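You operate a simulated robot arm through the tools that you are given. There is no shell and no other tool. Be economical: measure what you need, move in short steps, check, and stop when the job is done.

You are at the controls of a simulated two-armed robot. One attempt, no reset.

TASK
Slide both clamps up to the sea pan and run their thumbscrews tight.
Fine: the hob's knobs end at off.

Only the result counts: the job must be done as asked and must still hold three seconds after the hand-in. Knocking over, shifting, dropping, spilling or breaking anything else fails it.

THE ROBOT
Two 7-joint arms with two-finger parallel grippers on one trunk, on a base that drives. Base frame: it is fixed to the floor where the robot stands at the start and does not move with it; the origin is under the middle of the robot, x ahead of it, y to its left, z up; the surface under the hand at the start is at about z = 908. Readings come in mm, degrees, newtons and seconds.
The left shoulder is at the start at [42, 174, 1310], the right one opposite. With the tool pointing down near the work surface each hand reaches from about 100 to 660 mm from the robot's upright axis, wherever it stands, measured 20 degrees to its own side. Places, roughly: black clamp [600, 0, 1000]; black thumbscrew [600, 0, 1000]; grey clamp [500, -200, 1000]; grey thumbscrew [400, -200, 1000]. Payload 3.6 kg a hand.
Tool frame (each hand has its own): the origin (TCP) lies between the finger pads and is the grasp point; the fingertips stand 30 mm ahead of it; z points along the fingers, y is the line along which they close. The gripper opens to 110 mm. The fingers are 20 mm wide and 10 mm thick; the gripper's body (48 by 112 mm) begins 55 mm behind the TCP.
Orientation is that of the tool frame in the base frame, as a unit quaternion [x, y, z, w]. With the fingers straight down and closing along the base's y, the tool's x points along the base's -x, its y along +y and its z along -z.

THE INTERFACE
- The arms move only by the tool drive_tool. It takes "left_steps", "right_steps" or both (then of equal length, played together; a hand with none holds still); each is a list of rows, each a list of 3 entries, a list of its own where there are three numbers: the shift along the base's x, y, z in units of 40 mm (1.0 is 40 mm), then the turn, a rotation vector about the base's x, y, z in units of 8 degrees (1.0 is 8 degrees), then the closure in counts, from 0 (fully open) to 255 (shut). In form: [[[x, y, z], [wx, wy, wz], jaw], ...]. A call has 1 to 20 rows; each row shifts and turns the commanded pose from where the row before left it. A call with a number of a shift or a turn outside -1 to 1 is refused whole. Rows are played at 5 a second. More than 50 mm and 8.6 degrees between two rows, or a gripper value outside its range, and nothing of the call is played. A pose out of reach is approached as far as the arm can. The call stops where the force on the tool passes 40 N (or 10 N more than at its start, if that is more) or the arm is blocked; 0.2 s more then pass. Each finger travels about 153 mm/s and halts on what it meets, pressing with about 39 N; the grip force reading is that of the motor and also rises with nothing between the fingers. The clock runs only during rows and for 0.2 s after the last one: add rows that do not move to give the fingers time. It gives the time, the measured TCP pose, the force on the tool (base axes), the opening and the grip force at its end, in the units of the frame above (readings bear some noise), with the torque about the TCP (base axes, N m) and any sound that the robot's microphone picked up, and new pictures: "pictures" is both (left out), scene, wrist or none (wrist: the cameras of the hands that moved).
- Cameras (640 x 400 px; columns grow to the right, rows downward): "scene" is now at [124, -25.3, 1492.4]; the picture's right is [-0.30, -0.95, 0.00], its down [-0.49, 0.15, -0.86] and it looks along [0.82, -0.26, -0.51] (base axes); focal length 250 px, centre (320, 200). "left" rides on the left gripper at [73, -17, -103] in its tool frame; the picture's right is [0.23, 0.97, 0.00], its down [-0.76, 0.18, -0.62] and it looks along [-0.61, 0.14, 0.78] (tool axes); focal length 222 px, centre (320, 200). "right" rides on the right gripper at [72, 17, -103] in its tool frame; the picture's right is [-0.23, 0.97, 0.00], its down [-0.76, -0.18, -0.62] and it looks along [-0.61, -0.14, 0.78] (tool axes); focal length 222 px, centre (320, 200). There is no depth. A picture from a camera that has moved, and an enlarged one, comes with that camera's place and axes in the base frame and with its lens.
- raise_lower(by): slides the trunk up (or, below 0, down) by that many mm; the arms and the scene camera ride with it, the base frame stays. It gives what a move gives, with no picture.
- base_move(legs): drives the robot by 1 to 6 legs, each [ahead, left, turn to the left] in mm, mm and degrees, along the robot's own axes; the way and the turn of a leg run together, so that a leg with both is an arc; at most 1500 mm and 180 degrees a leg. The arms and the cameras ride along, it lands a little off, and it stops where it bumps. It gives what a move gives, and a new picture of the scene camera.
- turn_head(pan, tilt): turns the head with the scene camera to pan (to the left, within 86 degrees either way) and tilt (down, from -29 to 69), counted from straight ahead of the robot. It gives what a move gives, and a new picture of the scene camera.
- inspect(camera, box): a new picture of the part [left, top, right, bottom] of that camera's present view, enlarged. The clock stands still meanwhile.
- finish_job(): hands the job in; it is judged then, once.

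Work in short steps. Places have to be worked out from the pictures, the camera data and where the tool is seen: move nearer, look again, correct. Check each grasp and each placing, and mend what went wrong. You have 120 turns and 260 pictures in all, those below and enlarged ones among them. Open the grippers and draw the arms clear of the work before you hand the job in, unless the task says otherwise; then end with one line.

The tools are called after "Emit:" by a JSON object that holds its "name" and its "arguments". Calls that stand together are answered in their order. drive_tool: Moves the arms, as the interface text tells. Its arguments: {"type":"object","properties":{"left_steps":{"type":"array","items":{"type":"array"}},"right_steps":{"type":"array","items":{"type":"array"}},"pictures":{"type":"string","enum":["both","scene","wrist","none"]}},"required":[]} The other tools are called the same way: raise_lower (by) slides the trunk up or down; base_move (legs) drives the base; turn_head (pan, tilt) turns the head that bears the scene camera; inspect (camera, box) takes an enlarged picture of a part of a camera's view; finish_job () hands the job in.

At the start:

```text
time_s: 0.0
left_position: [500.9, 116.7, 1352.7]
left_ee_rot: [-0.001, 1.0, -0.001, 0.0]
left_wrist_force: [0.9, -0.8, -0.4]
left_moment: [-0.01, 0.0, -0.03]
left_width: 110.3
left_gripper_force: 0.0
right_position: [466.2, -359.0, 1389.3]
right_ee_rot: [0.0, 1.0, -0.001, 0.0]
right_wrist_force: [0.0, 0.5, -0.1]
right_moment: [0.01, -0.02, 0.01]
right_width: 110.0
right_gripper_force: 0.0
trunk travel left (down, up): [-425.0, 338.0]
robot x, y, heading: [2.8, -3.1, -0.2]
head pan, tilt: [-17.6, 30.6]
```

scene: 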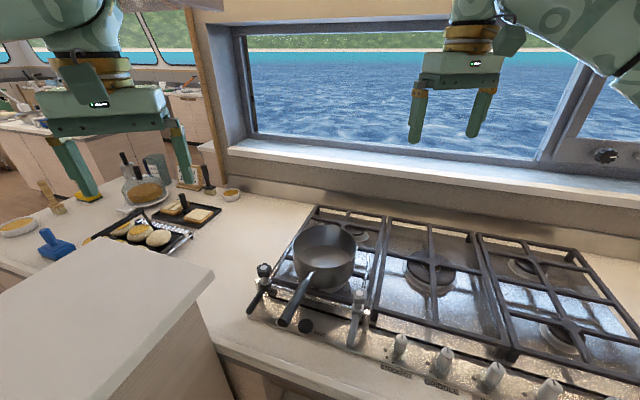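
right: 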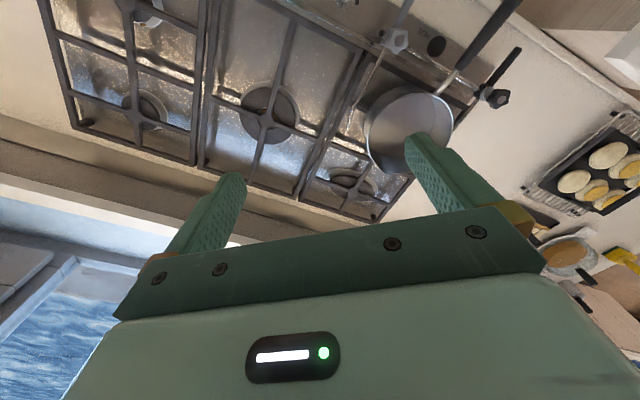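
left: 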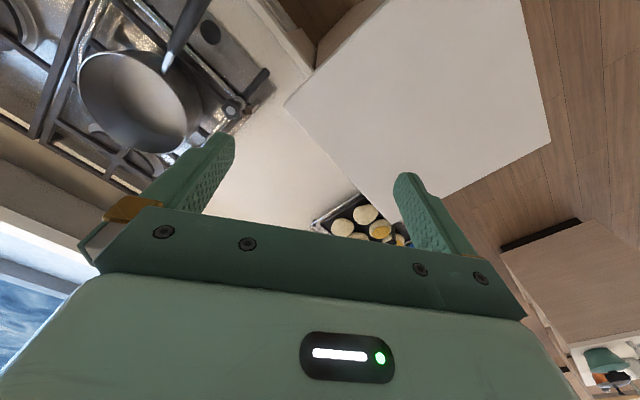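

The pan sits on the left burner with a black clamp at its left and a grey one at its front right. I enlarge the scene to see them.

Emit:
{"name": "inspect", "arguments": {"camera": "scene", "box": [230, 200, 420, 360]}}

Emit:
{"name": "inspect", "arguments": {"camera": "left", "box": [0, 0, 320, 200]}}

Emit:
{"name": "inspect", "arguments": {"camera": "right", "box": [300, 0, 580, 200]}}

```text
2.50 times, centred on (325, 280) of scene
camera zoom: at [124.0, -25.3, 1492.4], right [-0.3, -0.95, 0.0], down [-0.49, 0.15, -0.86], along [0.82, -0.26, -0.51], focal length 626 px, centre (308, 0)
```

zoom: 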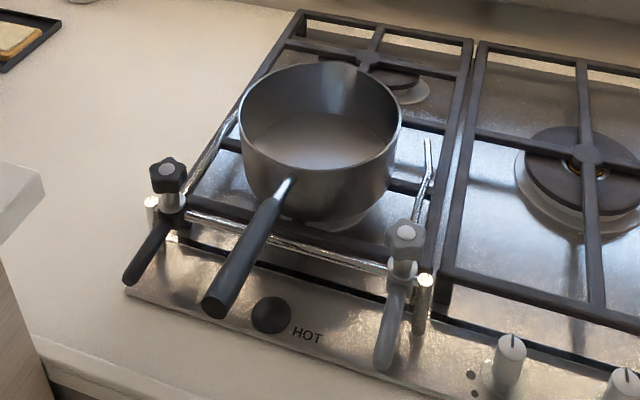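

```text
2.00 times, centred on (160, 100) of left
camera zoom: at [428.0, 98.8, 1456.8], right [-0.23, 0.97, 0.0], down [0.76, 0.18, 0.62], along [0.61, 0.14, -0.78], focal length 444 px, centre (640, 400)
```

zoom: 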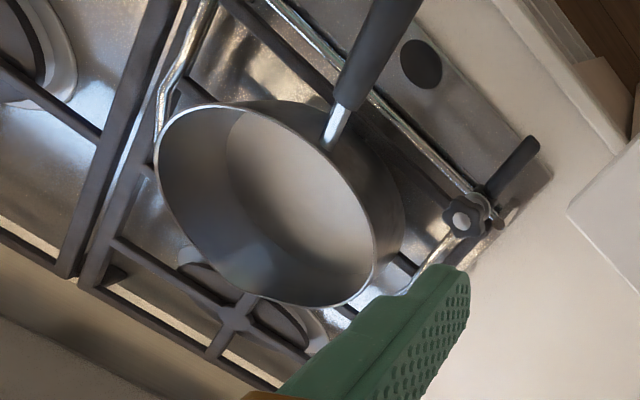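

```text
2.00 times, centred on (440, 100) of right
camera zoom: at [394.7, -345.0, 1490.9], right [0.23, 0.97, 0.0], down [0.76, -0.18, 0.62], along [0.61, -0.14, -0.78], focal length 444 px, centre (80, 400)
```

zoom: 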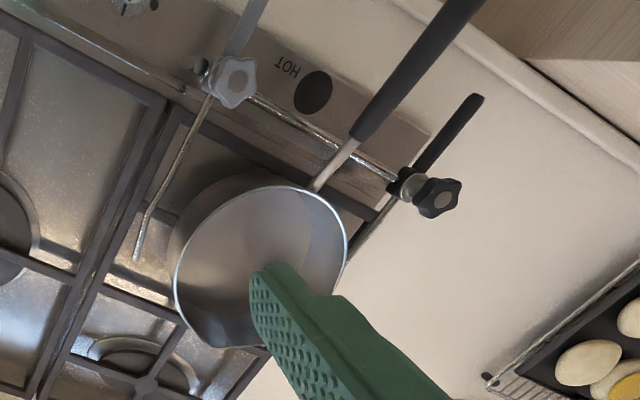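

The clamps ride on a rail running obliquely, from about [592,-29] to [452,-222], with thumbscrews on top at z≈1025. I turn the head towards them and look at the hob knobs.

Emit:
{"name": "turn_head", "arguments": {"pan": -17, "tilt": 48}}

Emit:
{"name": "inspect", "arguments": {"camera": "scene", "box": [380, 180, 640, 340]}}

Emit:
{"name": "inspect", "arguments": {"camera": "scene", "box": [230, 90, 410, 210]}}

```text
time_s: 0.8
left_position: [499.7, 116.0, 1353.0]
left_ee_rot: [-0.001, 1.0, 0.0, 0.0]
left_wrist_force: [0.3, 1.3, 0.1]
left_moment: [-0.04, 0.0, -0.01]
left_width: 110.0
left_gripper_force: 0.1
right_position: [466.9, -360.1, 1387.5]
right_ee_rot: [0.001, 1.0, 0.0, 0.0]
right_wrist_force: [-0.1, 0.1, -0.1]
right_moment: [0.02, 0.03, -0.01]
right_width: 109.9
right_gripper_force: 0.0
trunk travel left (down, up): [-425.0, 338.0]
robot x, y, heading: [1.3, 2.0, -0.2]
head pan, tilt: [-17.0, 48.0]
camera scene: at [113.4, -21.1, 1466.6], right [-0.29, -0.96, 0.0], down [-0.71, 0.22, -0.67], along [0.64, -0.2, -0.74], focal length 250 px, centre (320, 200)
```

scene: 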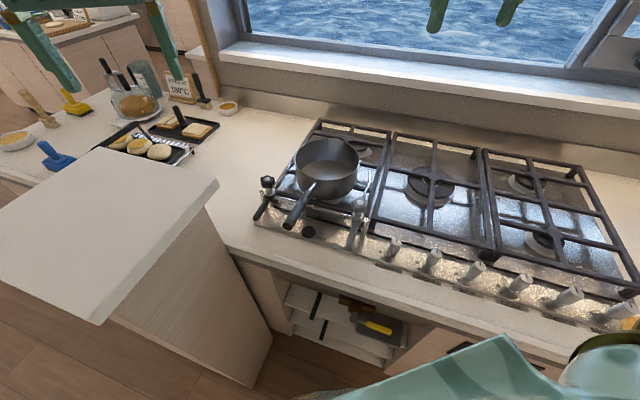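

```text
2.46 times, centred on (510, 260) of scene
camera zoom: at [113.4, -21.1, 1466.6], right [-0.29, -0.96, 0.0], down [-0.71, 0.22, -0.67], along [0.64, -0.2, -0.74], focal length 616 px, centre (-148, 52)
```

zoom: 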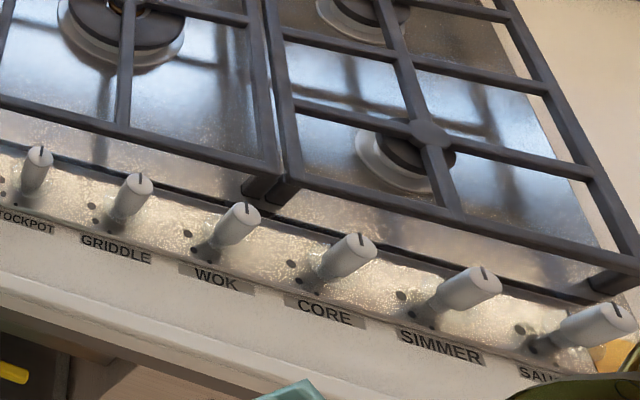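

```text
3.33 times, centred on (320, 150) of scene
camera zoom: at [113.4, -21.1, 1466.6], right [-0.29, -0.96, 0.0], down [-0.71, 0.22, -0.67], along [0.64, -0.2, -0.74], focal length 835 px, centre (320, 367)
```

zoom: 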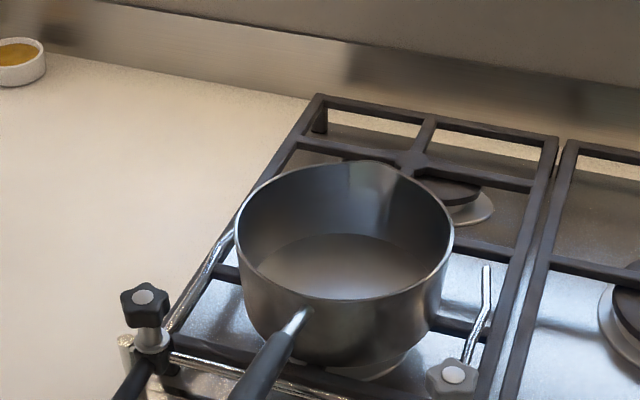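

All six knobs look to be at off (marks point to the rear). I bring the left hand above the black thumbscrew for a close look, and the right hand above the grey one.

Emit:
{"name": "drive_tool", "arguments": {"left_steps": [[[0.4, -0.7, -0.8], [0, 0, 0], 100], [[0.4, -0.7, -0.8], [0, 0, 0], 130], [[0.4, -0.7, -0.8], [0, 0, 0], 130], [[0.4, -0.7, -0.8], [0, 0, 0], 130], [[0.4, -0.6, -0.6], [0, 0, 0], 130]], "right_steps": [[[-0.1, 0.5, -0.8], [0, 0, 0], 100], [[-0.1, 0.5, -0.8], [0, 0, 0], 130], [[-0.1, 0.5, -0.8], [0, 0, 0], 130], [[0, 0.5, -0.9], [0, 0, 0], 130], [[0, 0.5, -0.9], [0, 0, 0], 130]]}}

```text
time_s: 2.0
left_position: [579.2, -21.2, 1199.7]
left_ee_rot: [0.0, 1.0, 0.001, -0.001]
left_wrist_force: [0.7, -0.3, -0.8]
left_moment: [-0.01, 0.02, 0.02]
left_width: 54.1
left_gripper_force: 0.0
right_position: [454.5, -262.6, 1222.0]
right_ee_rot: [0.001, 1.0, 0.002, 0.0]
right_wrist_force: [-0.3, 0.0, -0.2]
right_moment: [-0.01, 0.0, 0.02]
right_width: 54.0
right_gripper_force: 0.2
trunk travel left (down, up): [-425.0, 338.0]
robot x, y, heading: [1.1, 0.5, 0.2]
head pan, tilt: [-17.0, 48.0]
camera scene: at [113.8, -23.5, 1466.4], right [-0.29, -0.96, 0.0], down [-0.71, 0.22, -0.67], along [0.64, -0.19, -0.74], focal length 250 px, centre (320, 200)
camera right: at [382.8, -247.3, 1324.4], right [0.23, 0.97, 0.0], down [0.76, -0.18, 0.62], along [0.61, -0.14, -0.78], focal length 222 px, centre (320, 200)
camera left: at [506.9, -38.5, 1303.8], right [-0.23, 0.97, 0.0], down [0.76, 0.18, 0.62], along [0.61, 0.14, -0.78], focal length 222 px, centre (320, 200)
```

scene: 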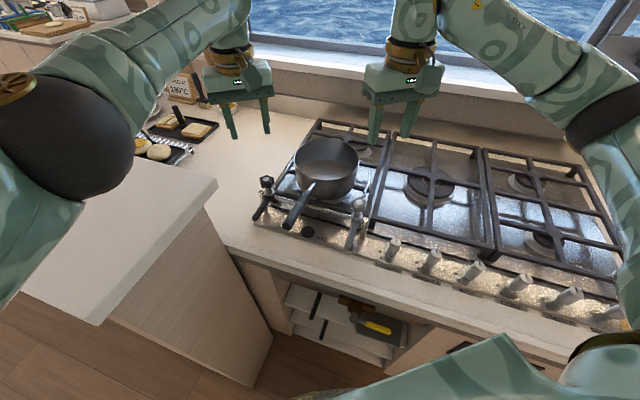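
right: 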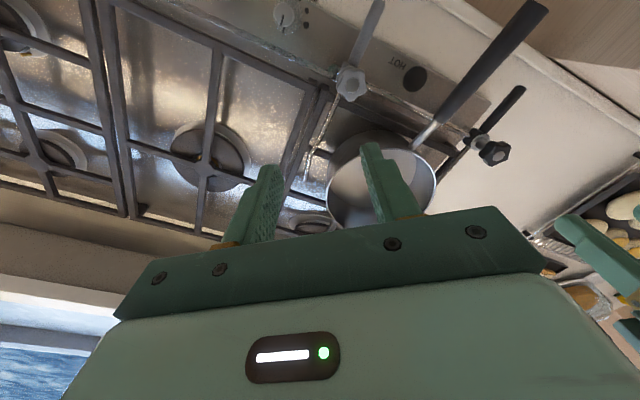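
left: 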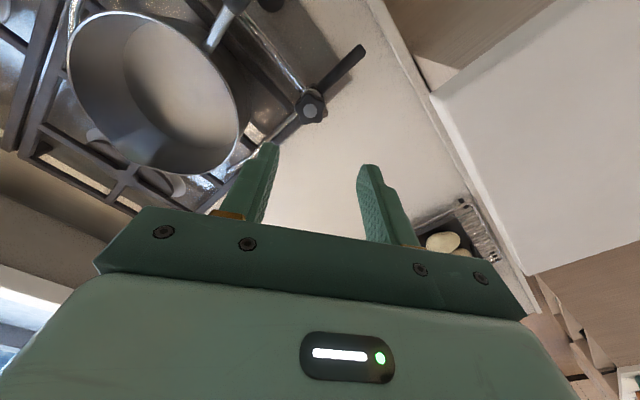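

Triangulation holds: black knob ≈[589,-30,1026], grey ≈[450,-222,1024]. I enlarge the left and right wrist views for the gap between rods and pan.

Emit:
{"name": "inspect", "arguments": {"camera": "left", "box": [160, 0, 400, 150]}}

Emit:
{"name": "inspect", "arguments": {"camera": "right", "box": [280, 0, 540, 220]}}

```text
2.67 times, centred on (280, 75) of left
camera zoom: at [506.9, -38.5, 1303.8], right [-0.23, 0.97, 0.0], down [0.76, 0.18, 0.62], along [0.61, 0.14, -0.78], focal length 592 px, centre (427, 533)
```

zoom: 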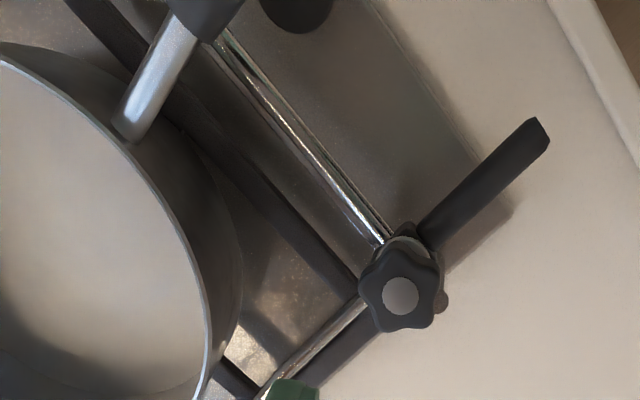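

```text
1.82 times, centred on (410, 110) of right
camera zoom: at [382.8, -247.3, 1324.4], right [0.23, 0.97, 0.0], down [0.76, -0.18, 0.62], along [0.61, -0.14, -0.78], focal length 404 px, centre (156, 364)
```

zoom: 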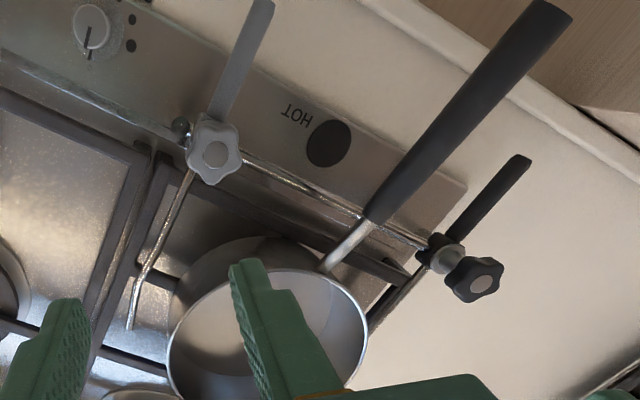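

Now I lower both hands to about z=1090 over their knobs for a closer fix.

Emit:
{"name": "drive_tool", "arguments": {"left_steps": [[[0.08, -0.07, -0.9], [0, 0, 0], 130], [[0.08, -0.07, -0.9], [0, 0, 0], 130], [[0.08, -0.07, -0.9], [0, 0, 0], 130], [[0, 0, 0], [0, 0, 0], 130]], "right_steps": [[[-0.04, 0.34, -1], [0, 0, 0], 130], [[-0.04, 0.34, -1], [0, 0, 0], 130], [[-0.03, 0.34, -1], [0, 0, 0], 130], [[0, 0, -0.3], [0, 0, 0], 130]]}}

Emit:
{"name": "inspect", "arguments": {"camera": "scene", "box": [220, 110, 420, 260]}}

```text
time_s: 3.0
left_position: [581.9, -22.3, 1104.3]
left_ee_rot: [0.002, 1.0, 0.001, -0.001]
left_wrist_force: [-0.7, 0.3, -0.5]
left_moment: [0.0, -0.02, -0.02]
left_width: 54.2
left_gripper_force: 0.0
left hand out of reach, approached as far as the arm can: row 2, 3
right_position: [470.1, -247.4, 1105.4]
right_ee_rot: [-0.003, 1.0, 0.001, -0.002]
right_wrist_force: [0.2, -0.6, -0.3]
right_moment: [-0.02, 0.0, 0.0]
right_width: 53.8
right_gripper_force: 0.0
right hand out of reach, approached as far as the arm can: row 2, 3, 4
trunk travel left (down, up): [-425.0, 338.0]
robot x, y, heading: [-0.5, -1.9, -0.0]
head pan, tilt: [-17.0, 48.0]
camera scene: at [113.4, -21.1, 1466.5], right [-0.29, -0.96, 0.0], down [-0.71, 0.22, -0.67], along [0.64, -0.2, -0.74], focal length 250 px, centre (320, 200)
camera right: at [398.5, -232.8, 1208.3], right [0.22, 0.97, 0.0], down [0.76, -0.18, 0.62], along [0.6, -0.14, -0.78], focal length 222 px, centre (320, 200)
camera left: at [510.0, -40.6, 1208.3], right [-0.22, 0.97, 0.0], down [0.76, 0.17, 0.62], along [0.6, 0.14, -0.78], focal length 222 px, centre (320, 200)
```

scene: 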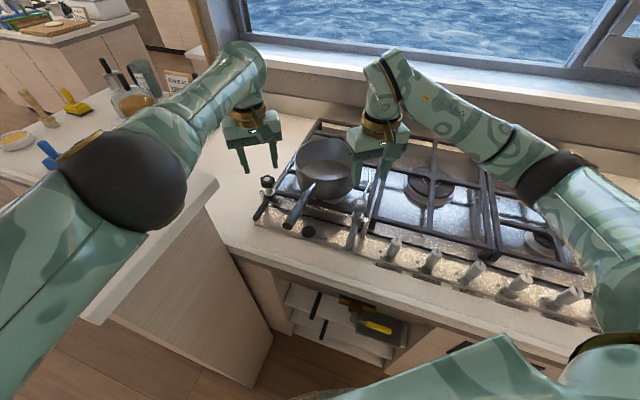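
right: 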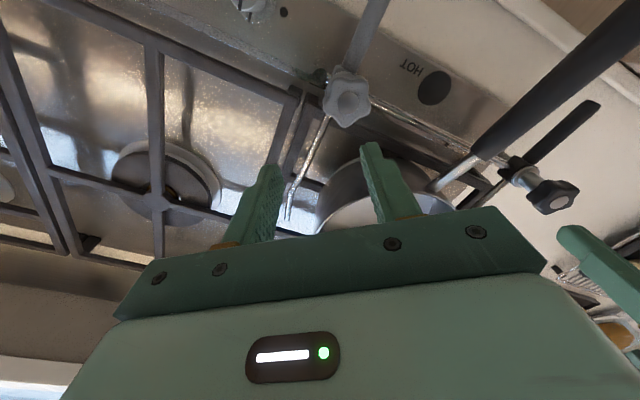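
left: 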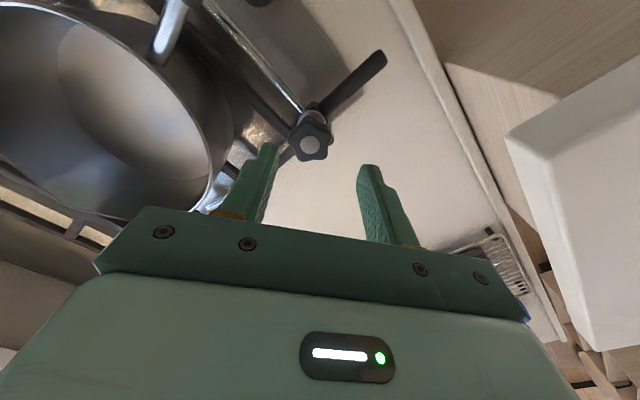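

```text
2.67 times, centred on (320, 185) of scene
camera zoom: at [113.4, -21.1, 1466.5], right [-0.29, -0.96, 0.0], down [-0.71, 0.22, -0.67], along [0.64, -0.2, -0.74], focal length 668 px, centre (320, 240)
```

zoom: 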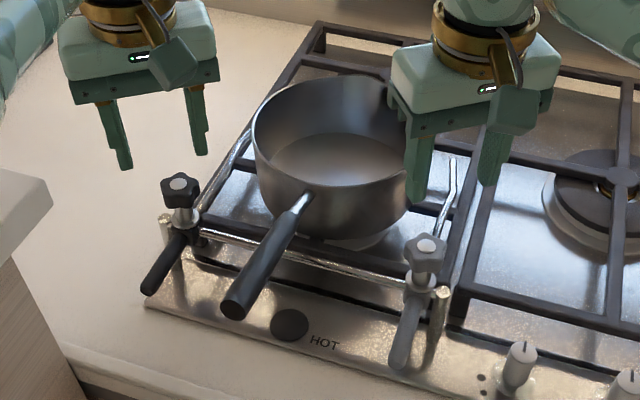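

Both hands ran out of reach while the shoulders are rather low for this height; I raise the trunk by 130 mm (arms ride along) and then descend again.

Emit:
{"name": "raise_lower", "arguments": {"by": 130}}

Emit:
{"name": "drive_tool", "arguments": {"left_steps": [[[0.1, -0.1, -0.9], [0, 0, 0], 130], [[0.1, -0.1, -0.9], [0, 0, 0], 130], [[0, 0, -0.9], [0, 0, 0], 130], [[0, 0, -0.8], [0, 0, 0], 130], [[0, 0, 0], [0, 0, 0], 130]], "right_steps": [[[-0.2, 0.3, -1], [0, 0, 0], 130], [[-0.2, 0.3, -1], [0, 0, 0], 130], [[-0.1, 0.1, -1], [0, 0, 0], 130], [[0, 0, -0.5], [0, 0, 0], 130], [[0, 0, 0], [0, 0, 0], 130]]}}

```text
time_s: 4.6
left_position: [574.8, -24.8, 1254.0]
left_ee_rot: [-0.001, 1.0, 0.0, 0.019]
left_wrist_force: [-0.6, 0.1, -0.9]
left_moment: [0.01, -0.03, -0.01]
left_width: 53.7
left_gripper_force: 0.0
right_position: [470.6, -247.7, 1234.0]
right_ee_rot: [0.001, 1.0, 0.0, -0.001]
right_wrist_force: [1.2, 0.6, 0.2]
right_moment: [0.03, 0.01, -0.01]
right_width: 53.9
right_gripper_force: 0.1
trunk travel left (down, up): [-555.0, 208.0]
robot x, y, heading: [-0.5, -2.3, -0.1]
head pan, tilt: [-17.0, 48.0]
```

```text
time_s: 5.8
left_position: [567.7, -14.9, 1147.4]
left_ee_rot: [-0.001, 1.0, 0.0, 0.021]
left_wrist_force: [-0.5, 0.6, -0.7]
left_moment: [0.02, -0.01, -0.01]
left_width: 54.0
left_gripper_force: 0.1
left hand out of reach, approached as far as the arm can: row 1, 2, 3, 4
right_position: [493.3, -267.5, 1112.2]
right_ee_rot: [-0.003, 1.0, 0.001, -0.002]
right_wrist_force: [0.1, -0.2, -0.8]
right_moment: [0.01, 0.02, 0.03]
right_width: 53.8
right_gripper_force: 0.0
right hand out of reach, approached as far as the arm can: row 1, 2, 3, 4
trunk travel left (down, up): [-555.0, 208.0]
robot x, y, heading: [2.4, -1.9, 0.0]
head pan, tilt: [-17.0, 48.0]
camera scene: at [92.4, -20.9, 1597.3], right [-0.29, -0.96, 0.0], down [-0.71, 0.22, -0.67], along [0.64, -0.2, -0.74], focal length 250 px, centre (320, 200)
camera right: at [420.5, -253.2, 1215.1], right [0.22, 0.97, 0.0], down [0.76, -0.18, 0.62], along [0.6, -0.14, -0.79], focal length 222 px, centre (320, 200)
camera left: at [492.1, -33.0, 1247.9], right [-0.23, 0.97, -0.01], down [0.74, 0.18, 0.65], along [0.64, 0.14, -0.76], focal length 222 px, centre (320, 200)
```

scene: 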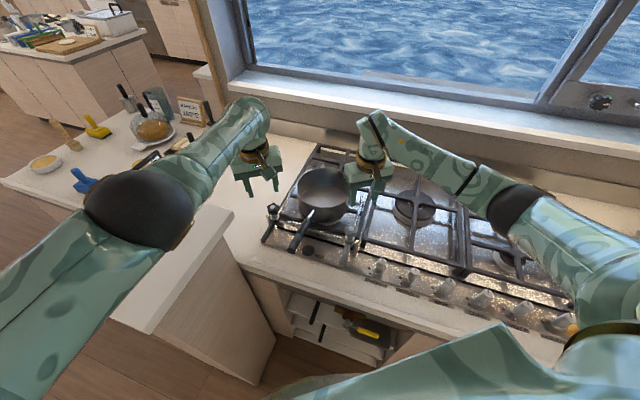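
right: 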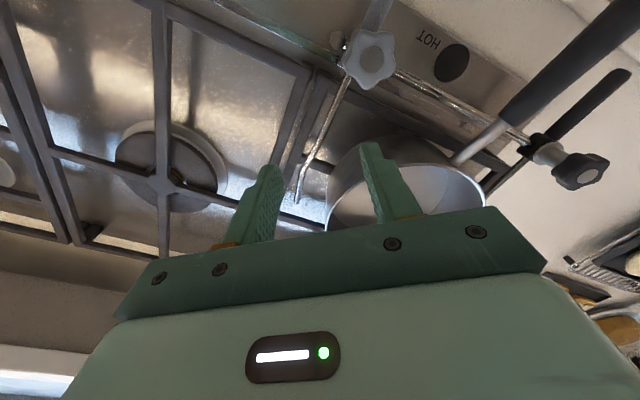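
left: 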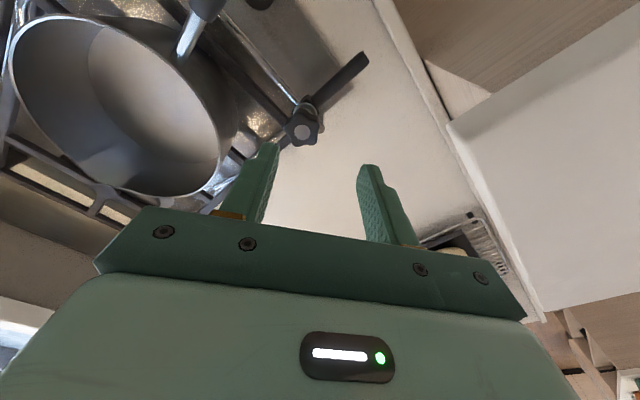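

Both stop short oddly; possibly they hinder each other. I draw the left arm back up and aside, then try the right hand alone.

Emit:
{"name": "drive_tool", "arguments": {"left_steps": [[[-0.2, 0.3, 0.8], [0, 0, 0], 130], [[-0.4, 0.9, 0.9], [0, 0, 0], 130], [[-0.5, 0.9, 0.9], [0, 0, 0], 130], [[-0.5, 0.9, 0.9], [0, 0, 0], 130], [[-0.5, 0.9, 0.5], [0, 0, 0], 130]], "pictures": "none"}}

Emit:
{"name": "drive_tool", "arguments": {"right_steps": [[[-0.2, 0.2, 0], [0, 0, 0], 130], [[-0.3, 0.3, 0], [0, 0, 0], 130], [[-0.3, 0.3, 0], [0, 0, 0], 130], [[-0.3, 0.3, 0], [0, 0, 0], 130], [[0, 0, 0], [0, 0, 0], 130]], "pictures": "scene"}}

```text
refused: row 2 steps farther than a row can; nothing moved
```

```text
time_s: 7.0
left_position: [567.9, -15.8, 1148.0]
left_ee_rot: [-0.001, 1.0, 0.0, 0.019]
left_wrist_force: [0.2, 0.4, 0.2]
left_moment: [-0.03, 0.0, -0.02]
left_width: 54.0
left_gripper_force: 0.1
right_position: [488.6, -269.9, 1121.3]
right_ee_rot: [-0.003, 1.0, 0.002, -0.003]
right_wrist_force: [-0.1, -0.3, 1.0]
right_moment: [0.04, 0.02, 0.03]
right_width: 54.0
right_gripper_force: 0.0
right hand out of reach, approached as far as the arm can: row 1, 2, 3, 4
trunk travel left (down, up): [-555.0, 208.0]
robot x, y, heading: [-2.3, -0.1, 0.3]
head pan, tilt: [-17.0, 48.0]
camera scene: at [92.5, -21.2, 1597.3], right [-0.29, -0.96, 0.0], down [-0.71, 0.22, -0.67], along [0.64, -0.2, -0.74], focal length 250 px, centre (320, 200)
```

scene: 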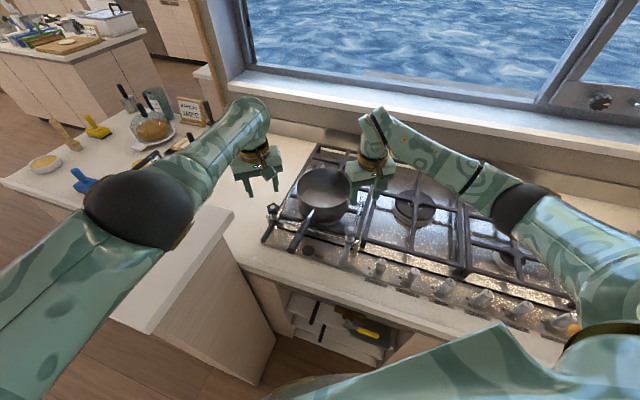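

The left retreat was refused for too long rows; I repeat it with shorter ones.

Emit:
{"name": "drive_tool", "arguments": {"left_steps": [[[-0.2, 0.3, 0.8], [0, 0, 0], 130], [[-0.2, 0.7, 0.8], [0, 0, 0], 130], [[-0.3, 0.8, 0.8], [0, 0, 0], 130], [[-0.4, 0.8, 0.7], [0, 0, 0], 130], [[-0.4, 0.8, 0.6], [0, 0, 0], 130], [[-0.4, 0.8, 0.6], [0, 0, 0], 130]], "pictures": "none"}}

Emit:
{"name": "drive_tool", "arguments": {"right_steps": [[[-0.2, 0.2, 0], [0, 0, 0], 130], [[-0.3, 0.3, 0], [0, 0, 0], 130], [[-0.3, 0.3, 0], [0, 0, 0], 130], [[-0.3, 0.3, 0], [0, 0, 0], 130], [[0, 0, 0], [0, 0, 0], 130]], "pictures": "none"}}

```text
time_s: 8.4
left_position: [571.4, 147.1, 1284.5]
left_ee_rot: [-0.001, 1.0, -0.001, 0.019]
left_wrist_force: [-0.7, 0.7, 0.3]
left_moment: [0.0, -0.01, -0.02]
left_width: 54.0
left_gripper_force: 0.0
left hand out of reach, approached as far as the arm can: row 3, 4, 5, 6
right_position: [488.9, -267.6, 1120.7]
right_ee_rot: [-0.002, 1.0, 0.001, -0.003]
right_wrist_force: [-0.5, 0.6, -0.9]
right_moment: [0.02, 0.02, 0.01]
right_width: 53.9
right_gripper_force: 0.1
trunk travel left (down, up): [-555.0, 208.0]
robot x, y, heading: [1.1, -2.2, -0.1]
head pan, tilt: [-17.0, 48.0]
```

```text
time_s: 9.6
left_position: [571.0, 146.4, 1285.0]
left_ee_rot: [-0.001, 1.0, 0.0, 0.02]
left_wrist_force: [-0.3, -0.7, 0.4]
left_moment: [-0.03, -0.02, -0.02]
left_width: 53.8
left_gripper_force: 0.1
right_position: [483.0, -269.3, 1130.4]
right_ee_rot: [-0.003, 1.0, 0.002, -0.003]
right_wrist_force: [0.4, -0.2, 0.2]
right_moment: [0.0, 0.02, 0.03]
right_width: 53.7
right_gripper_force: 0.0
right hand out of reach, approached as far as the arm can: row 1, 2, 3, 4
trunk travel left (down, up): [-555.0, 208.0]
robot x, y, heading: [3.2, 2.3, -0.3]
head pan, tilt: [-17.0, 48.0]
```

Not mutual hindrance; likely a joint limit in this arm posture. I lift the right hand, draw it back close to the robot, and approach from nearer.

Emit:
{"name": "drive_tool", "arguments": {"right_steps": [[[0, 0, 1], [0, 0, 0], 130], [[0, 0, 1], [0, 0, 0], 130], [[0, 0, 1], [0, 0, 0], 130], [[-0.8, 0, 0.3], [0, 0, 0], 130], [[-0.9, 0, 0], [0, 0, 0], 130], [[-0.9, 0, 0], [0, 0, 0], 130], [[-0.9, 0, -0.3], [0, 0, 0], 130], [[-0.8, 0, -0.3], [0, 0, 0], 130]], "pictures": "scene"}}

```text
time_s: 11.4
left_position: [569.5, 146.9, 1285.1]
left_ee_rot: [-0.001, 1.0, -0.001, 0.02]
left_wrist_force: [0.3, 0.8, -0.6]
left_moment: [0.0, 0.01, 0.0]
left_width: 53.9
left_gripper_force: 0.0
right_position: [317.9, -298.1, 1252.9]
right_ee_rot: [-0.001, 1.0, 0.002, -0.001]
right_wrist_force: [-0.1, -0.6, 0.3]
right_moment: [-0.02, 0.0, 0.02]
right_width: 53.8
right_gripper_force: 0.0
right hand out of reach, approached as far as the arm can: row 6, 7, 8
trunk travel left (down, up): [-555.0, 208.0]
robot x, y, heading: [-3.1, -2.0, -0.4]
head pan, tilt: [-17.0, 48.0]
camera scene: at [91.1, -21.6, 1597.4], right [-0.29, -0.96, 0.0], down [-0.71, 0.22, -0.67], along [0.64, -0.2, -0.74], focal length 250 px, centre (320, 200)
```

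scene: 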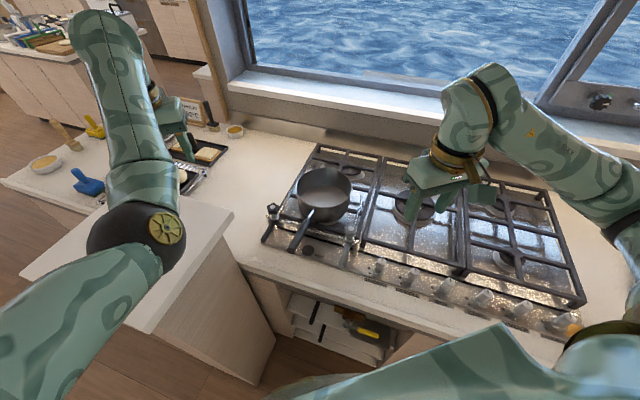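

Now I test how far down it goes from here, then forward.

Emit:
{"name": "drive_tool", "arguments": {"right_steps": [[[0, 0, -0.8], [0, 0, 0], 130], [[0, 0, -0.8], [0, 0, 0], 130], [[0, 0, -0.8], [0, 0, 0], 130], [[0.4, 0.2, -0.5], [0, 0, 0], 130], [[0.6, 0.4, 0], [0, 0, 0], 130], [[0.6, 0.4, 0], [0, 0, 0], 130], [[0.6, 0.4, 0], [0, 0, 0], 130], [[0.6, 0.2, 0], [0, 0, 0], 130]], "pictures": "scene"}}

```text
time_s: 13.2
left_position: [571.4, 147.5, 1283.7]
left_ee_rot: [-0.001, 1.0, -0.001, 0.019]
left_wrist_force: [-0.4, -0.5, 0.0]
left_moment: [-0.01, -0.01, -0.02]
left_width: 53.9
left_gripper_force: 0.1
right_position: [448.5, -288.6, 1161.3]
right_ee_rot: [0.0, 1.0, 0.001, -0.001]
right_wrist_force: [0.4, 0.7, -0.2]
right_moment: [-0.03, -0.02, 0.04]
right_width: 53.9
right_gripper_force: 0.1
right hand out of reach, approached as far as the arm can: row 1, 2, 3, 4, 5, 6
trunk travel left (down, up): [-555.0, 208.0]
robot x, y, heading: [-0.4, 3.2, -0.2]
head pan, tilt: [-17.0, 48.0]
camera scene: at [93.4, -20.5, 1597.2], right [-0.29, -0.96, 0.0], down [-0.71, 0.22, -0.67], along [0.64, -0.2, -0.74], focal length 250 px, centre (320, 200)
```

scene: 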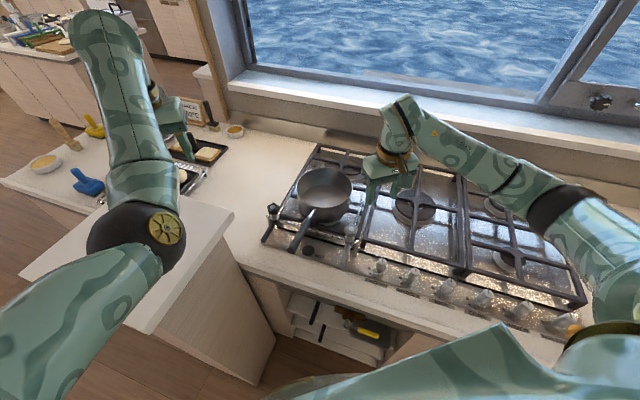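

I test whether tool yaw frees the reach: turn the right hand 40° clockwise and descend.

Emit:
{"name": "drive_tool", "arguments": {"right_steps": [[[0, 0, 0], [0, 0, -1], 130], [[0, 0, 0], [0, 0, -1], 130], [[0, 0, 0], [0, 0, -1], 130], [[0, 0, 0], [0, 0, -1], 130], [[0, 0, 0], [0, 0, -1], 130], [[0, 0.4, -0.5], [0, 0, 0], 130], [[0, 0.4, -0.5], [0, 0, 0], 130], [[0, 0.4, -0.5], [0, 0, 0], 130], [[0, 0.4, -0.5], [0, 0, 0], 130]], "pictures": "none"}}

```text
time_s: 15.2
left_position: [570.2, 146.8, 1283.5]
left_ee_rot: [-0.001, 1.0, 0.0, 0.019]
left_wrist_force: [0.1, 0.6, 0.0]
left_moment: [-0.03, -0.02, 0.01]
left_width: 53.9
left_gripper_force: 0.1
right_position: [574.2, -463.3, 1173.0]
right_ee_rot: [0.342, 0.94, 0.0, -0.002]
right_wrist_force: [0.0, 0.4, 0.3]
right_moment: [-0.01, -0.01, 0.03]
right_width: 53.6
right_gripper_force: 0.1
right hand out of reach, approached as far as the arm can: row 1, 2, 3, 4, 5, 6, 7, 8, 9
trunk travel left (down, up): [-555.0, 208.0]
robot x, y, heading: [-2.2, -0.4, -0.0]
head pan, tilt: [-17.0, 48.0]
```

Turning clockwise pushes the right arm out, so it needs positive yaw. I turn it counter-clockwise while returning over the grey knob.

Emit:
{"name": "drive_tool", "arguments": {"right_steps": [[[0, 0, 0.2], [0, 0, 1], 130], [[0, 0, 0.2], [0, 0, 1], 130], [[-0.2, 0.2, 0], [0, 0, 1], 130], [[-0.3, 0.4, 0], [0, 0, 1], 130], [[-0.4, 0.6, 0], [0, 0, 1], 130], [[-0.4, 0.6, 0], [0, 0, 1], 130], [[-0.4, 0.7, 0], [0, 0, 1], 130], [[-0.5, 0.7, 0], [0, 0, 1], 130], [[-0.5, 0.7, 0], [0, 0, 1], 130], [[-0.4, 0.7, 0], [0, 0, 1], 130], [[0, 0.5, 0], [0, 0, 1], 130], [[0, 0, 0], [0, 0, 0], 130]], "pictures": "both"}}

```text
time_s: 17.8
left_position: [571.1, 146.4, 1285.2]
left_ee_rot: [-0.001, 1.0, 0.0, 0.02]
left_wrist_force: [0.7, -0.6, -0.6]
left_moment: [0.0, 0.02, 0.01]
left_width: 53.9
left_gripper_force: 0.1
right_position: [452.3, -260.3, 1188.3]
right_ee_rot: [-0.407, 0.914, 0.001, 0.0]
right_wrist_force: [0.1, 0.4, 0.5]
right_moment: [-0.02, 0.01, -0.01]
right_width: 54.0
right_gripper_force: 0.0
trunk travel left (down, up): [-555.0, 208.0]
robot x, y, heading: [1.9, -0.1, -0.0]
head pan, tilt: [-17.0, 48.0]
camera scene: at [92.2, -21.6, 1597.3], right [-0.29, -0.96, 0.0], down [-0.71, 0.22, -0.67], along [0.64, -0.2, -0.74], focal length 250 px, centre (320, 200)
camera right: at [391.5, -305.5, 1291.5], right [-0.57, 0.82, 0.0], down [0.64, 0.45, 0.62], along [0.51, 0.36, -0.78], focal length 222 px, centre (320, 200)
```

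scene: 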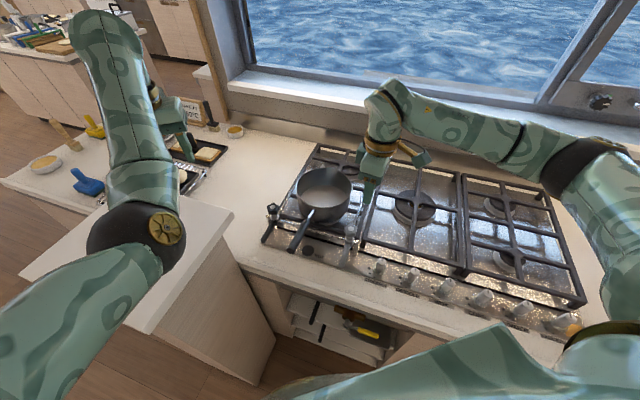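
right: 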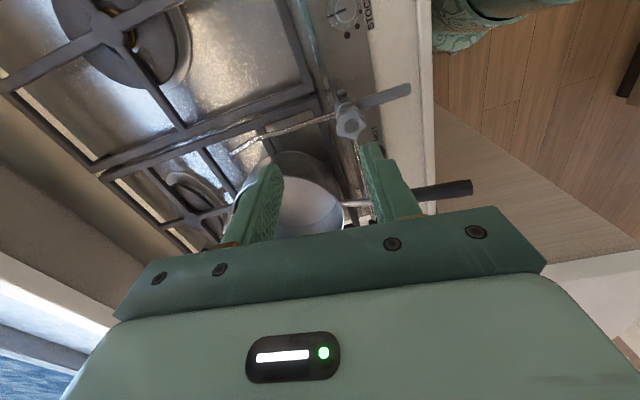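

Reached. Yaw +48 happens to close perpendicular to the rail, which is good; the knob is seen at ≈[447,-221]. I descend to z≈1078 to check alignment.

Emit:
{"name": "drive_tool", "arguments": {"right_steps": [[[-0.1, 0.5, -0.7], [0, 0, 0], 130], [[0, 0.5, -0.7], [0, 0, 0], 130], [[0, 0, -0.7], [0, 0, 0], 130], [[0, 0, -0.6], [0, 0, 0], 130], [[0, 0, 0], [0, 0, 0], 130]], "pictures": "both"}}

Emit:
{"name": "inspect", "arguments": {"camera": "right", "box": [200, 50, 480, 250]}}

Emit:
{"name": "inspect", "arguments": {"camera": "scene", "box": [240, 130, 440, 280]}}

```text
time_s: 19.0
left_position: [570.9, 147.2, 1284.1]
left_ee_rot: [-0.002, 1.0, 0.0, 0.019]
left_wrist_force: [-0.7, 0.3, -0.2]
left_moment: [-0.02, 0.02, 0.01]
left_width: 53.8
left_gripper_force: 0.1
right_position: [448.8, -219.6, 1080.7]
right_ee_rot: [-0.406, 0.914, 0.0, 0.0]
right_wrist_force: [0.3, 0.3, 0.1]
right_moment: [0.01, -0.01, -0.03]
right_width: 53.9
right_gripper_force: 0.1
trunk travel left (down, up): [-555.0, 208.0]
robot x, y, heading: [-3.2, -3.0, -0.1]
head pan, tilt: [-17.0, 48.0]
camera scene: at [92.3, -21.1, 1597.3], right [-0.29, -0.96, 0.0], down [-0.71, 0.22, -0.67], along [0.64, -0.2, -0.74], focal length 250 px, centre (320, 200)
camera right: at [387.9, -265.0, 1182.5], right [-0.57, 0.82, 0.0], down [0.64, 0.45, 0.62], along [0.51, 0.36, -0.78], focal length 222 px, centre (320, 200)
```

scene: 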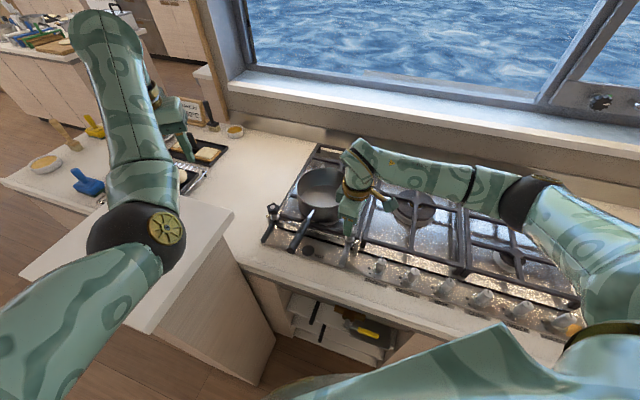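
right: 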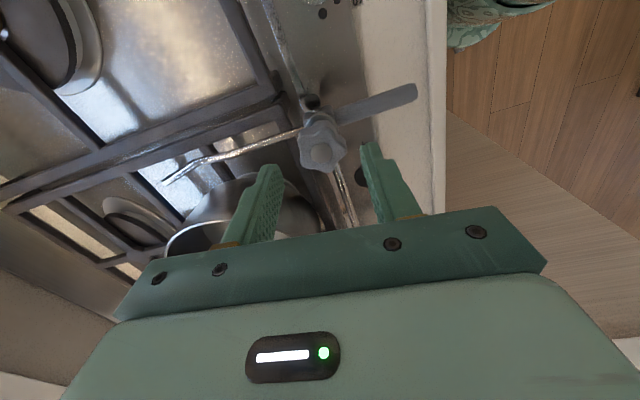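

```text
2.00 times, centred on (340, 150) of right
camera zoom: at [387.9, -265.0, 1182.5], right [-0.57, 0.82, 0.0], down [0.64, 0.45, 0.62], along [0.51, 0.36, -0.78], focal length 444 px, centre (280, 300)
```

zoom: 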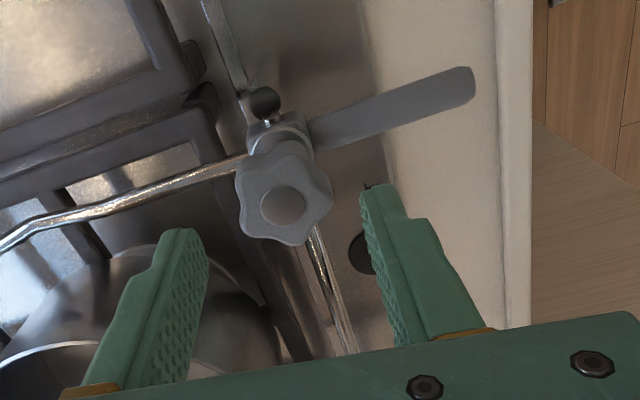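

```text
2.67 times, centred on (340, 205) of scene
camera zoom: at [92.3, -21.1, 1597.3], right [-0.29, -0.96, 0.0], down [-0.71, 0.22, -0.67], along [0.64, -0.2, -0.74], focal length 668 px, centre (267, 187)
```

zoom: 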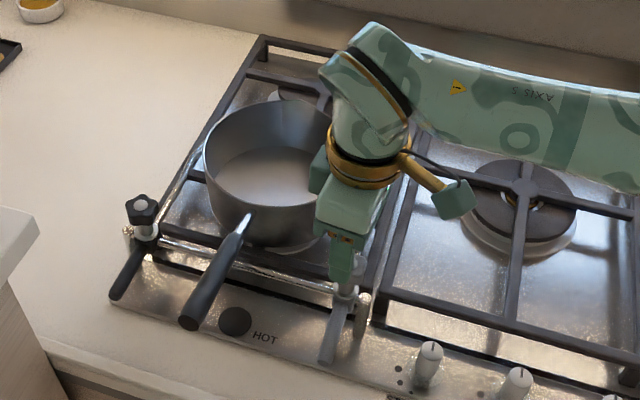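

Alignment is within ~3 mm. I descend to z≈1038 and close on the grey knob.

Emit:
{"name": "drive_tool", "arguments": {"right_steps": [[[0.03, 0.02, -0.5], [0, 0, 0], 130], [[0.02, 0.02, -0.55], [0, 0, 0], 130], [[0, 0, 0], [0, 0, 0], 130], [[0, 0, 0], [0, 0, 255], 255], [[0, 0, 0], [0, 0, 0], 255], [[0, 0, 0], [0, 0, 0], 255]], "pictures": "both"}}

```text
refused: 255 is not a number from -1 to 1
```

Typing slip; corrected.

Emit:
{"name": "drive_tool", "arguments": {"right_steps": [[[0.03, 0.02, -0.5], [0, 0, 0], 130], [[0.02, 0.02, -0.55], [0, 0, 0], 130], [[0, 0, 0], [0, 0, 0], 130], [[0, 0, 0], [0, 0, 0], 255], [[0, 0, 0], [0, 0, 0], 255], [[0, 0, 0], [0, 0, 0], 255]], "pictures": "both"}}

Emit:
{"name": "inspect", "arguments": {"camera": "right", "box": [200, 50, 480, 250]}}

```text
time_s: 20.4
left_position: [570.1, 147.7, 1284.8]
left_ee_rot: [-0.001, 1.0, -0.001, 0.018]
left_wrist_force: [-1.0, 0.4, 1.1]
left_moment: [0.0, 0.0, 0.02]
left_width: 54.0
left_gripper_force: 0.0
right_position: [450.0, -217.9, 1039.5]
right_ee_rot: [-0.406, 0.914, -0.001, 0.001]
right_wrist_force: [-1.8, 3.5, -3.0]
right_moment: [0.34, -0.67, -0.01]
right_width: 35.4
right_gripper_force: 45.4
trunk travel left (down, up): [-555.0, 208.0]
robot x, y, heading: [-3.9, 1.7, 0.1]
head pan, tilt: [-17.0, 48.0]
camera scene: at [92.3, -20.8, 1597.3], right [-0.29, -0.96, 0.0], down [-0.71, 0.22, -0.67], along [0.64, -0.2, -0.74], focal length 250 px, centre (320, 200)
camera right: at [388.6, -262.7, 1141.6], right [-0.57, 0.82, 0.0], down [0.64, 0.45, 0.62], along [0.51, 0.36, -0.78], focal length 222 px, centre (320, 200)
```

scene: 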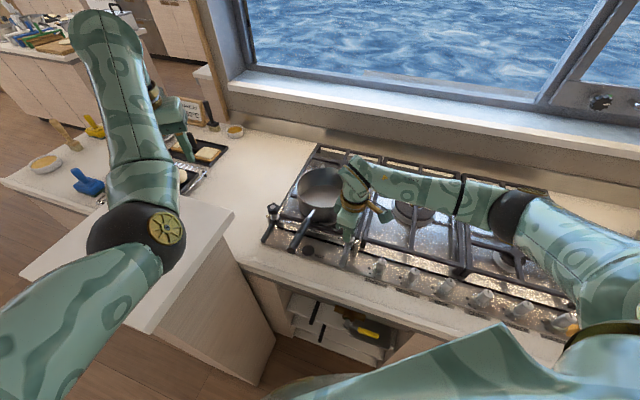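
right: 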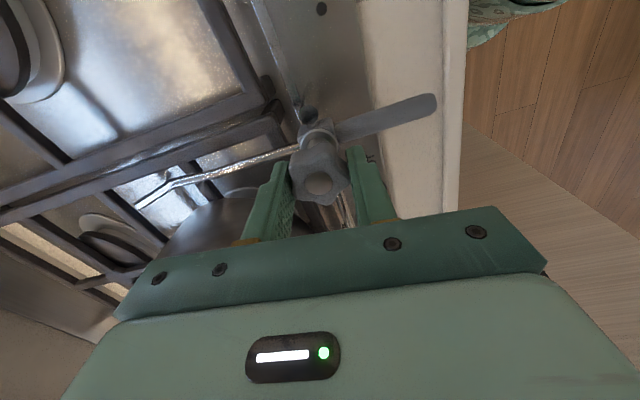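

```text
2.00 times, centred on (340, 150) of right
camera zoom: at [388.6, -262.7, 1141.6], right [-0.57, 0.82, 0.0], down [0.64, 0.45, 0.62], along [0.51, 0.36, -0.78], focal length 444 px, centre (280, 300)
```

zoom: 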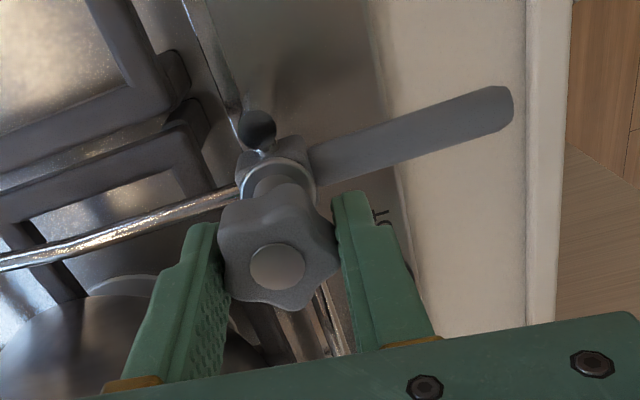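

Grip is good (35 mm). I slide 10 mm along the rail towards the pan in small rows, watching force.

Emit:
{"name": "drive_tool", "arguments": {"right_steps": [[[0.037, 0.05, 0], [0, 0, 0], 255], [[0.037, 0.05, 0], [0, 0, 0], 255], [[0.037, 0.05, 0], [0, 0, 0], 255], [[0.037, 0.05, 0], [0, 0, 0], 255], [[0, 0, 0], [0, 0, 0], 255]], "pictures": "wrist"}}

Emit:
{"name": "inspect", "arguments": {"camera": "right", "box": [100, 50, 380, 250]}}

```text
time_s: 21.6
left_position: [570.9, 146.9, 1285.2]
left_ee_rot: [-0.001, 1.0, -0.001, 0.019]
left_wrist_force: [0.5, 0.8, -0.3]
left_moment: [-0.03, 0.01, 0.01]
left_width: 54.2
left_gripper_force: 0.2
right_position: [456.2, -210.1, 1040.1]
right_ee_rot: [-0.405, 0.914, 0.0, -0.001]
right_wrist_force: [-4.0, 2.2, -6.3]
right_moment: [-0.58, 0.08, 0.0]
right_width: 35.3
right_gripper_force: 45.1
trunk travel left (down, up): [-555.0, 208.0]
robot x, y, heading: [-0.1, 2.2, 0.4]
head pan, tilt: [-17.0, 48.0]
camera right: at [394.5, -254.7, 1141.7], right [-0.57, 0.82, 0.0], down [0.64, 0.45, 0.62], along [0.51, 0.36, -0.78], focal length 222 px, centre (320, 200)
```

right: 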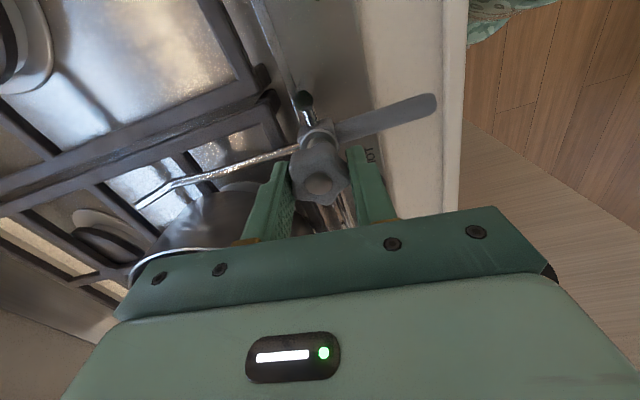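

```text
2.00 times, centred on (240, 150) of right
camera zoom: at [394.5, -254.7, 1141.7], right [-0.57, 0.82, 0.0], down [0.64, 0.45, 0.62], along [0.51, 0.36, -0.78], focal length 444 px, centre (480, 300)
```

zoom: 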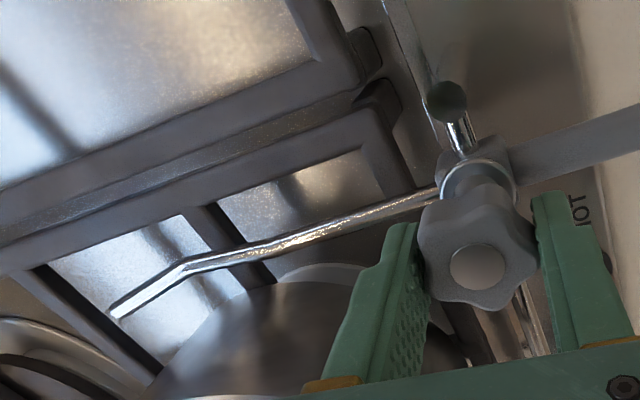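

It slides freely. The gap to the pan looks about 25 mm still; I go on by 12 mm.

Emit:
{"name": "drive_tool", "arguments": {"right_steps": [[[0.044, 0.06, 0], [0, 0, 0], 255], [[0.044, 0.06, 0], [0, 0, 0], 255], [[0.044, 0.06, 0], [0, 0, 0], 255], [[0.044, 0.06, 0], [0, 0, 0], 255], [[0, 0, 0], [0, 0, 0], 255]], "pictures": "none"}}

Emit:
{"name": "inspect", "arguments": {"camera": "right", "box": [100, 50, 380, 250]}}

Emit:
{"name": "inspect", "arguments": {"camera": "scene", "box": [260, 150, 400, 270]}}

```text
time_s: 22.8
left_position: [569.8, 147.2, 1283.6]
left_ee_rot: [-0.001, 1.0, 0.0, 0.019]
left_wrist_force: [-0.8, 0.9, -0.3]
left_moment: [0.0, -0.01, -0.01]
left_width: 54.1
left_gripper_force: 0.1
right_position: [463.5, -200.1, 1038.5]
right_ee_rot: [-0.406, 0.914, 0.0, 0.0]
right_wrist_force: [-7.9, 4.8, -5.4]
right_moment: [-0.64, 0.55, -0.02]
right_width: 35.2
right_gripper_force: 45.0
trunk travel left (down, up): [-555.0, 208.0]
robot x, y, heading: [0.2, 3.2, -0.2]
head pan, tilt: [-17.0, 48.0]
```

```text
2.00 times, centred on (240, 150) of right
camera zoom: at [401.4, -245.1, 1141.6], right [-0.57, 0.82, 0.0], down [0.64, 0.45, 0.62], along [0.51, 0.36, -0.78], focal length 444 px, centre (480, 300)
```

zoom: 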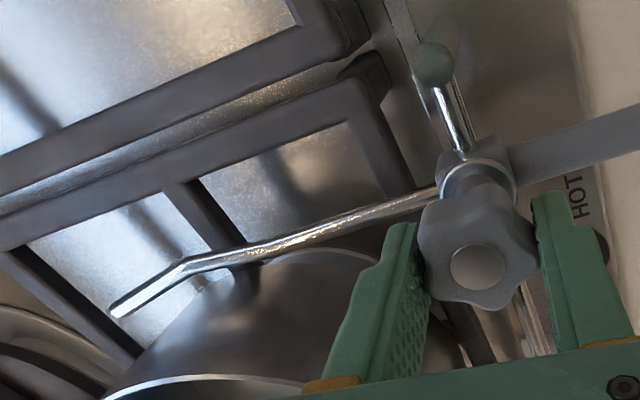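

```text
3.33 times, centred on (330, 210) of scene
camera zoom: at [91.5, -20.3, 1597.4], right [-0.29, -0.96, 0.0], down [-0.71, 0.22, -0.67], along [0.64, -0.2, -0.74], focal length 835 px, centre (287, 167)
```

zoom: 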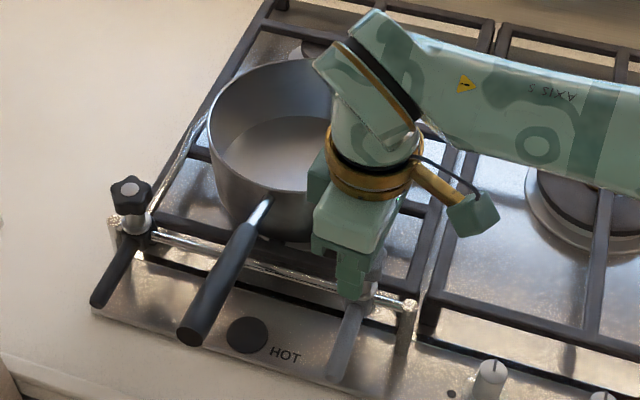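

Closer now. A small sideways force builds, so I correct the line slightly and go on 8 mm in fine rows.

Emit:
{"name": "drive_tool", "arguments": {"right_steps": [[[0.01, 0.055, 0], [0, 0, 0], 255], [[0.022, 0.045, 0], [0, 0, 0], 255], [[0.028, 0.041, 0], [0, 0, 0], 255], [[0.028, 0.041, 0], [0, 0, 0], 255], [[0, 0, 0], [0, 0, 0], 255]], "pictures": "none"}}

Emit:
{"name": "inspect", "arguments": {"camera": "right", "box": [100, 50, 380, 250]}}

```text
time_s: 24.0
left_position: [571.1, 145.5, 1284.7]
left_ee_rot: [0.0, 1.0, 0.0, 0.02]
left_wrist_force: [-0.3, -0.3, 0.8]
left_moment: [0.01, 0.0, 0.01]
left_width: 53.8
left_gripper_force: 0.1
right_position: [467.1, -195.6, 1038.9]
right_ee_rot: [-0.406, 0.914, 0.0, 0.0]
right_wrist_force: [-6.0, -0.2, -13.4]
right_moment: [-0.11, -0.62, 0.0]
right_width: 35.3
right_gripper_force: 44.9
trunk travel left (down, up): [-555.0, 208.0]
robot x, y, heading: [-0.2, -2.0, 0.2]
head pan, tilt: [-17.0, 48.0]
```

```text
2.00 times, centred on (240, 150) of right
camera zoom: at [405.4, -239.6, 1141.7], right [-0.57, 0.82, 0.0], down [0.64, 0.45, 0.62], along [0.51, 0.36, -0.78], focal length 444 px, centre (480, 300)
```

zoom: 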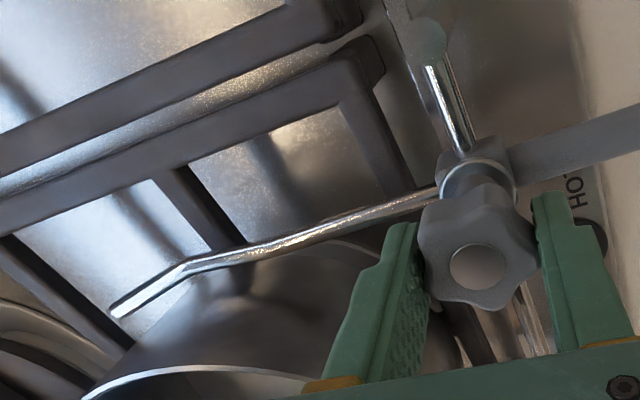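

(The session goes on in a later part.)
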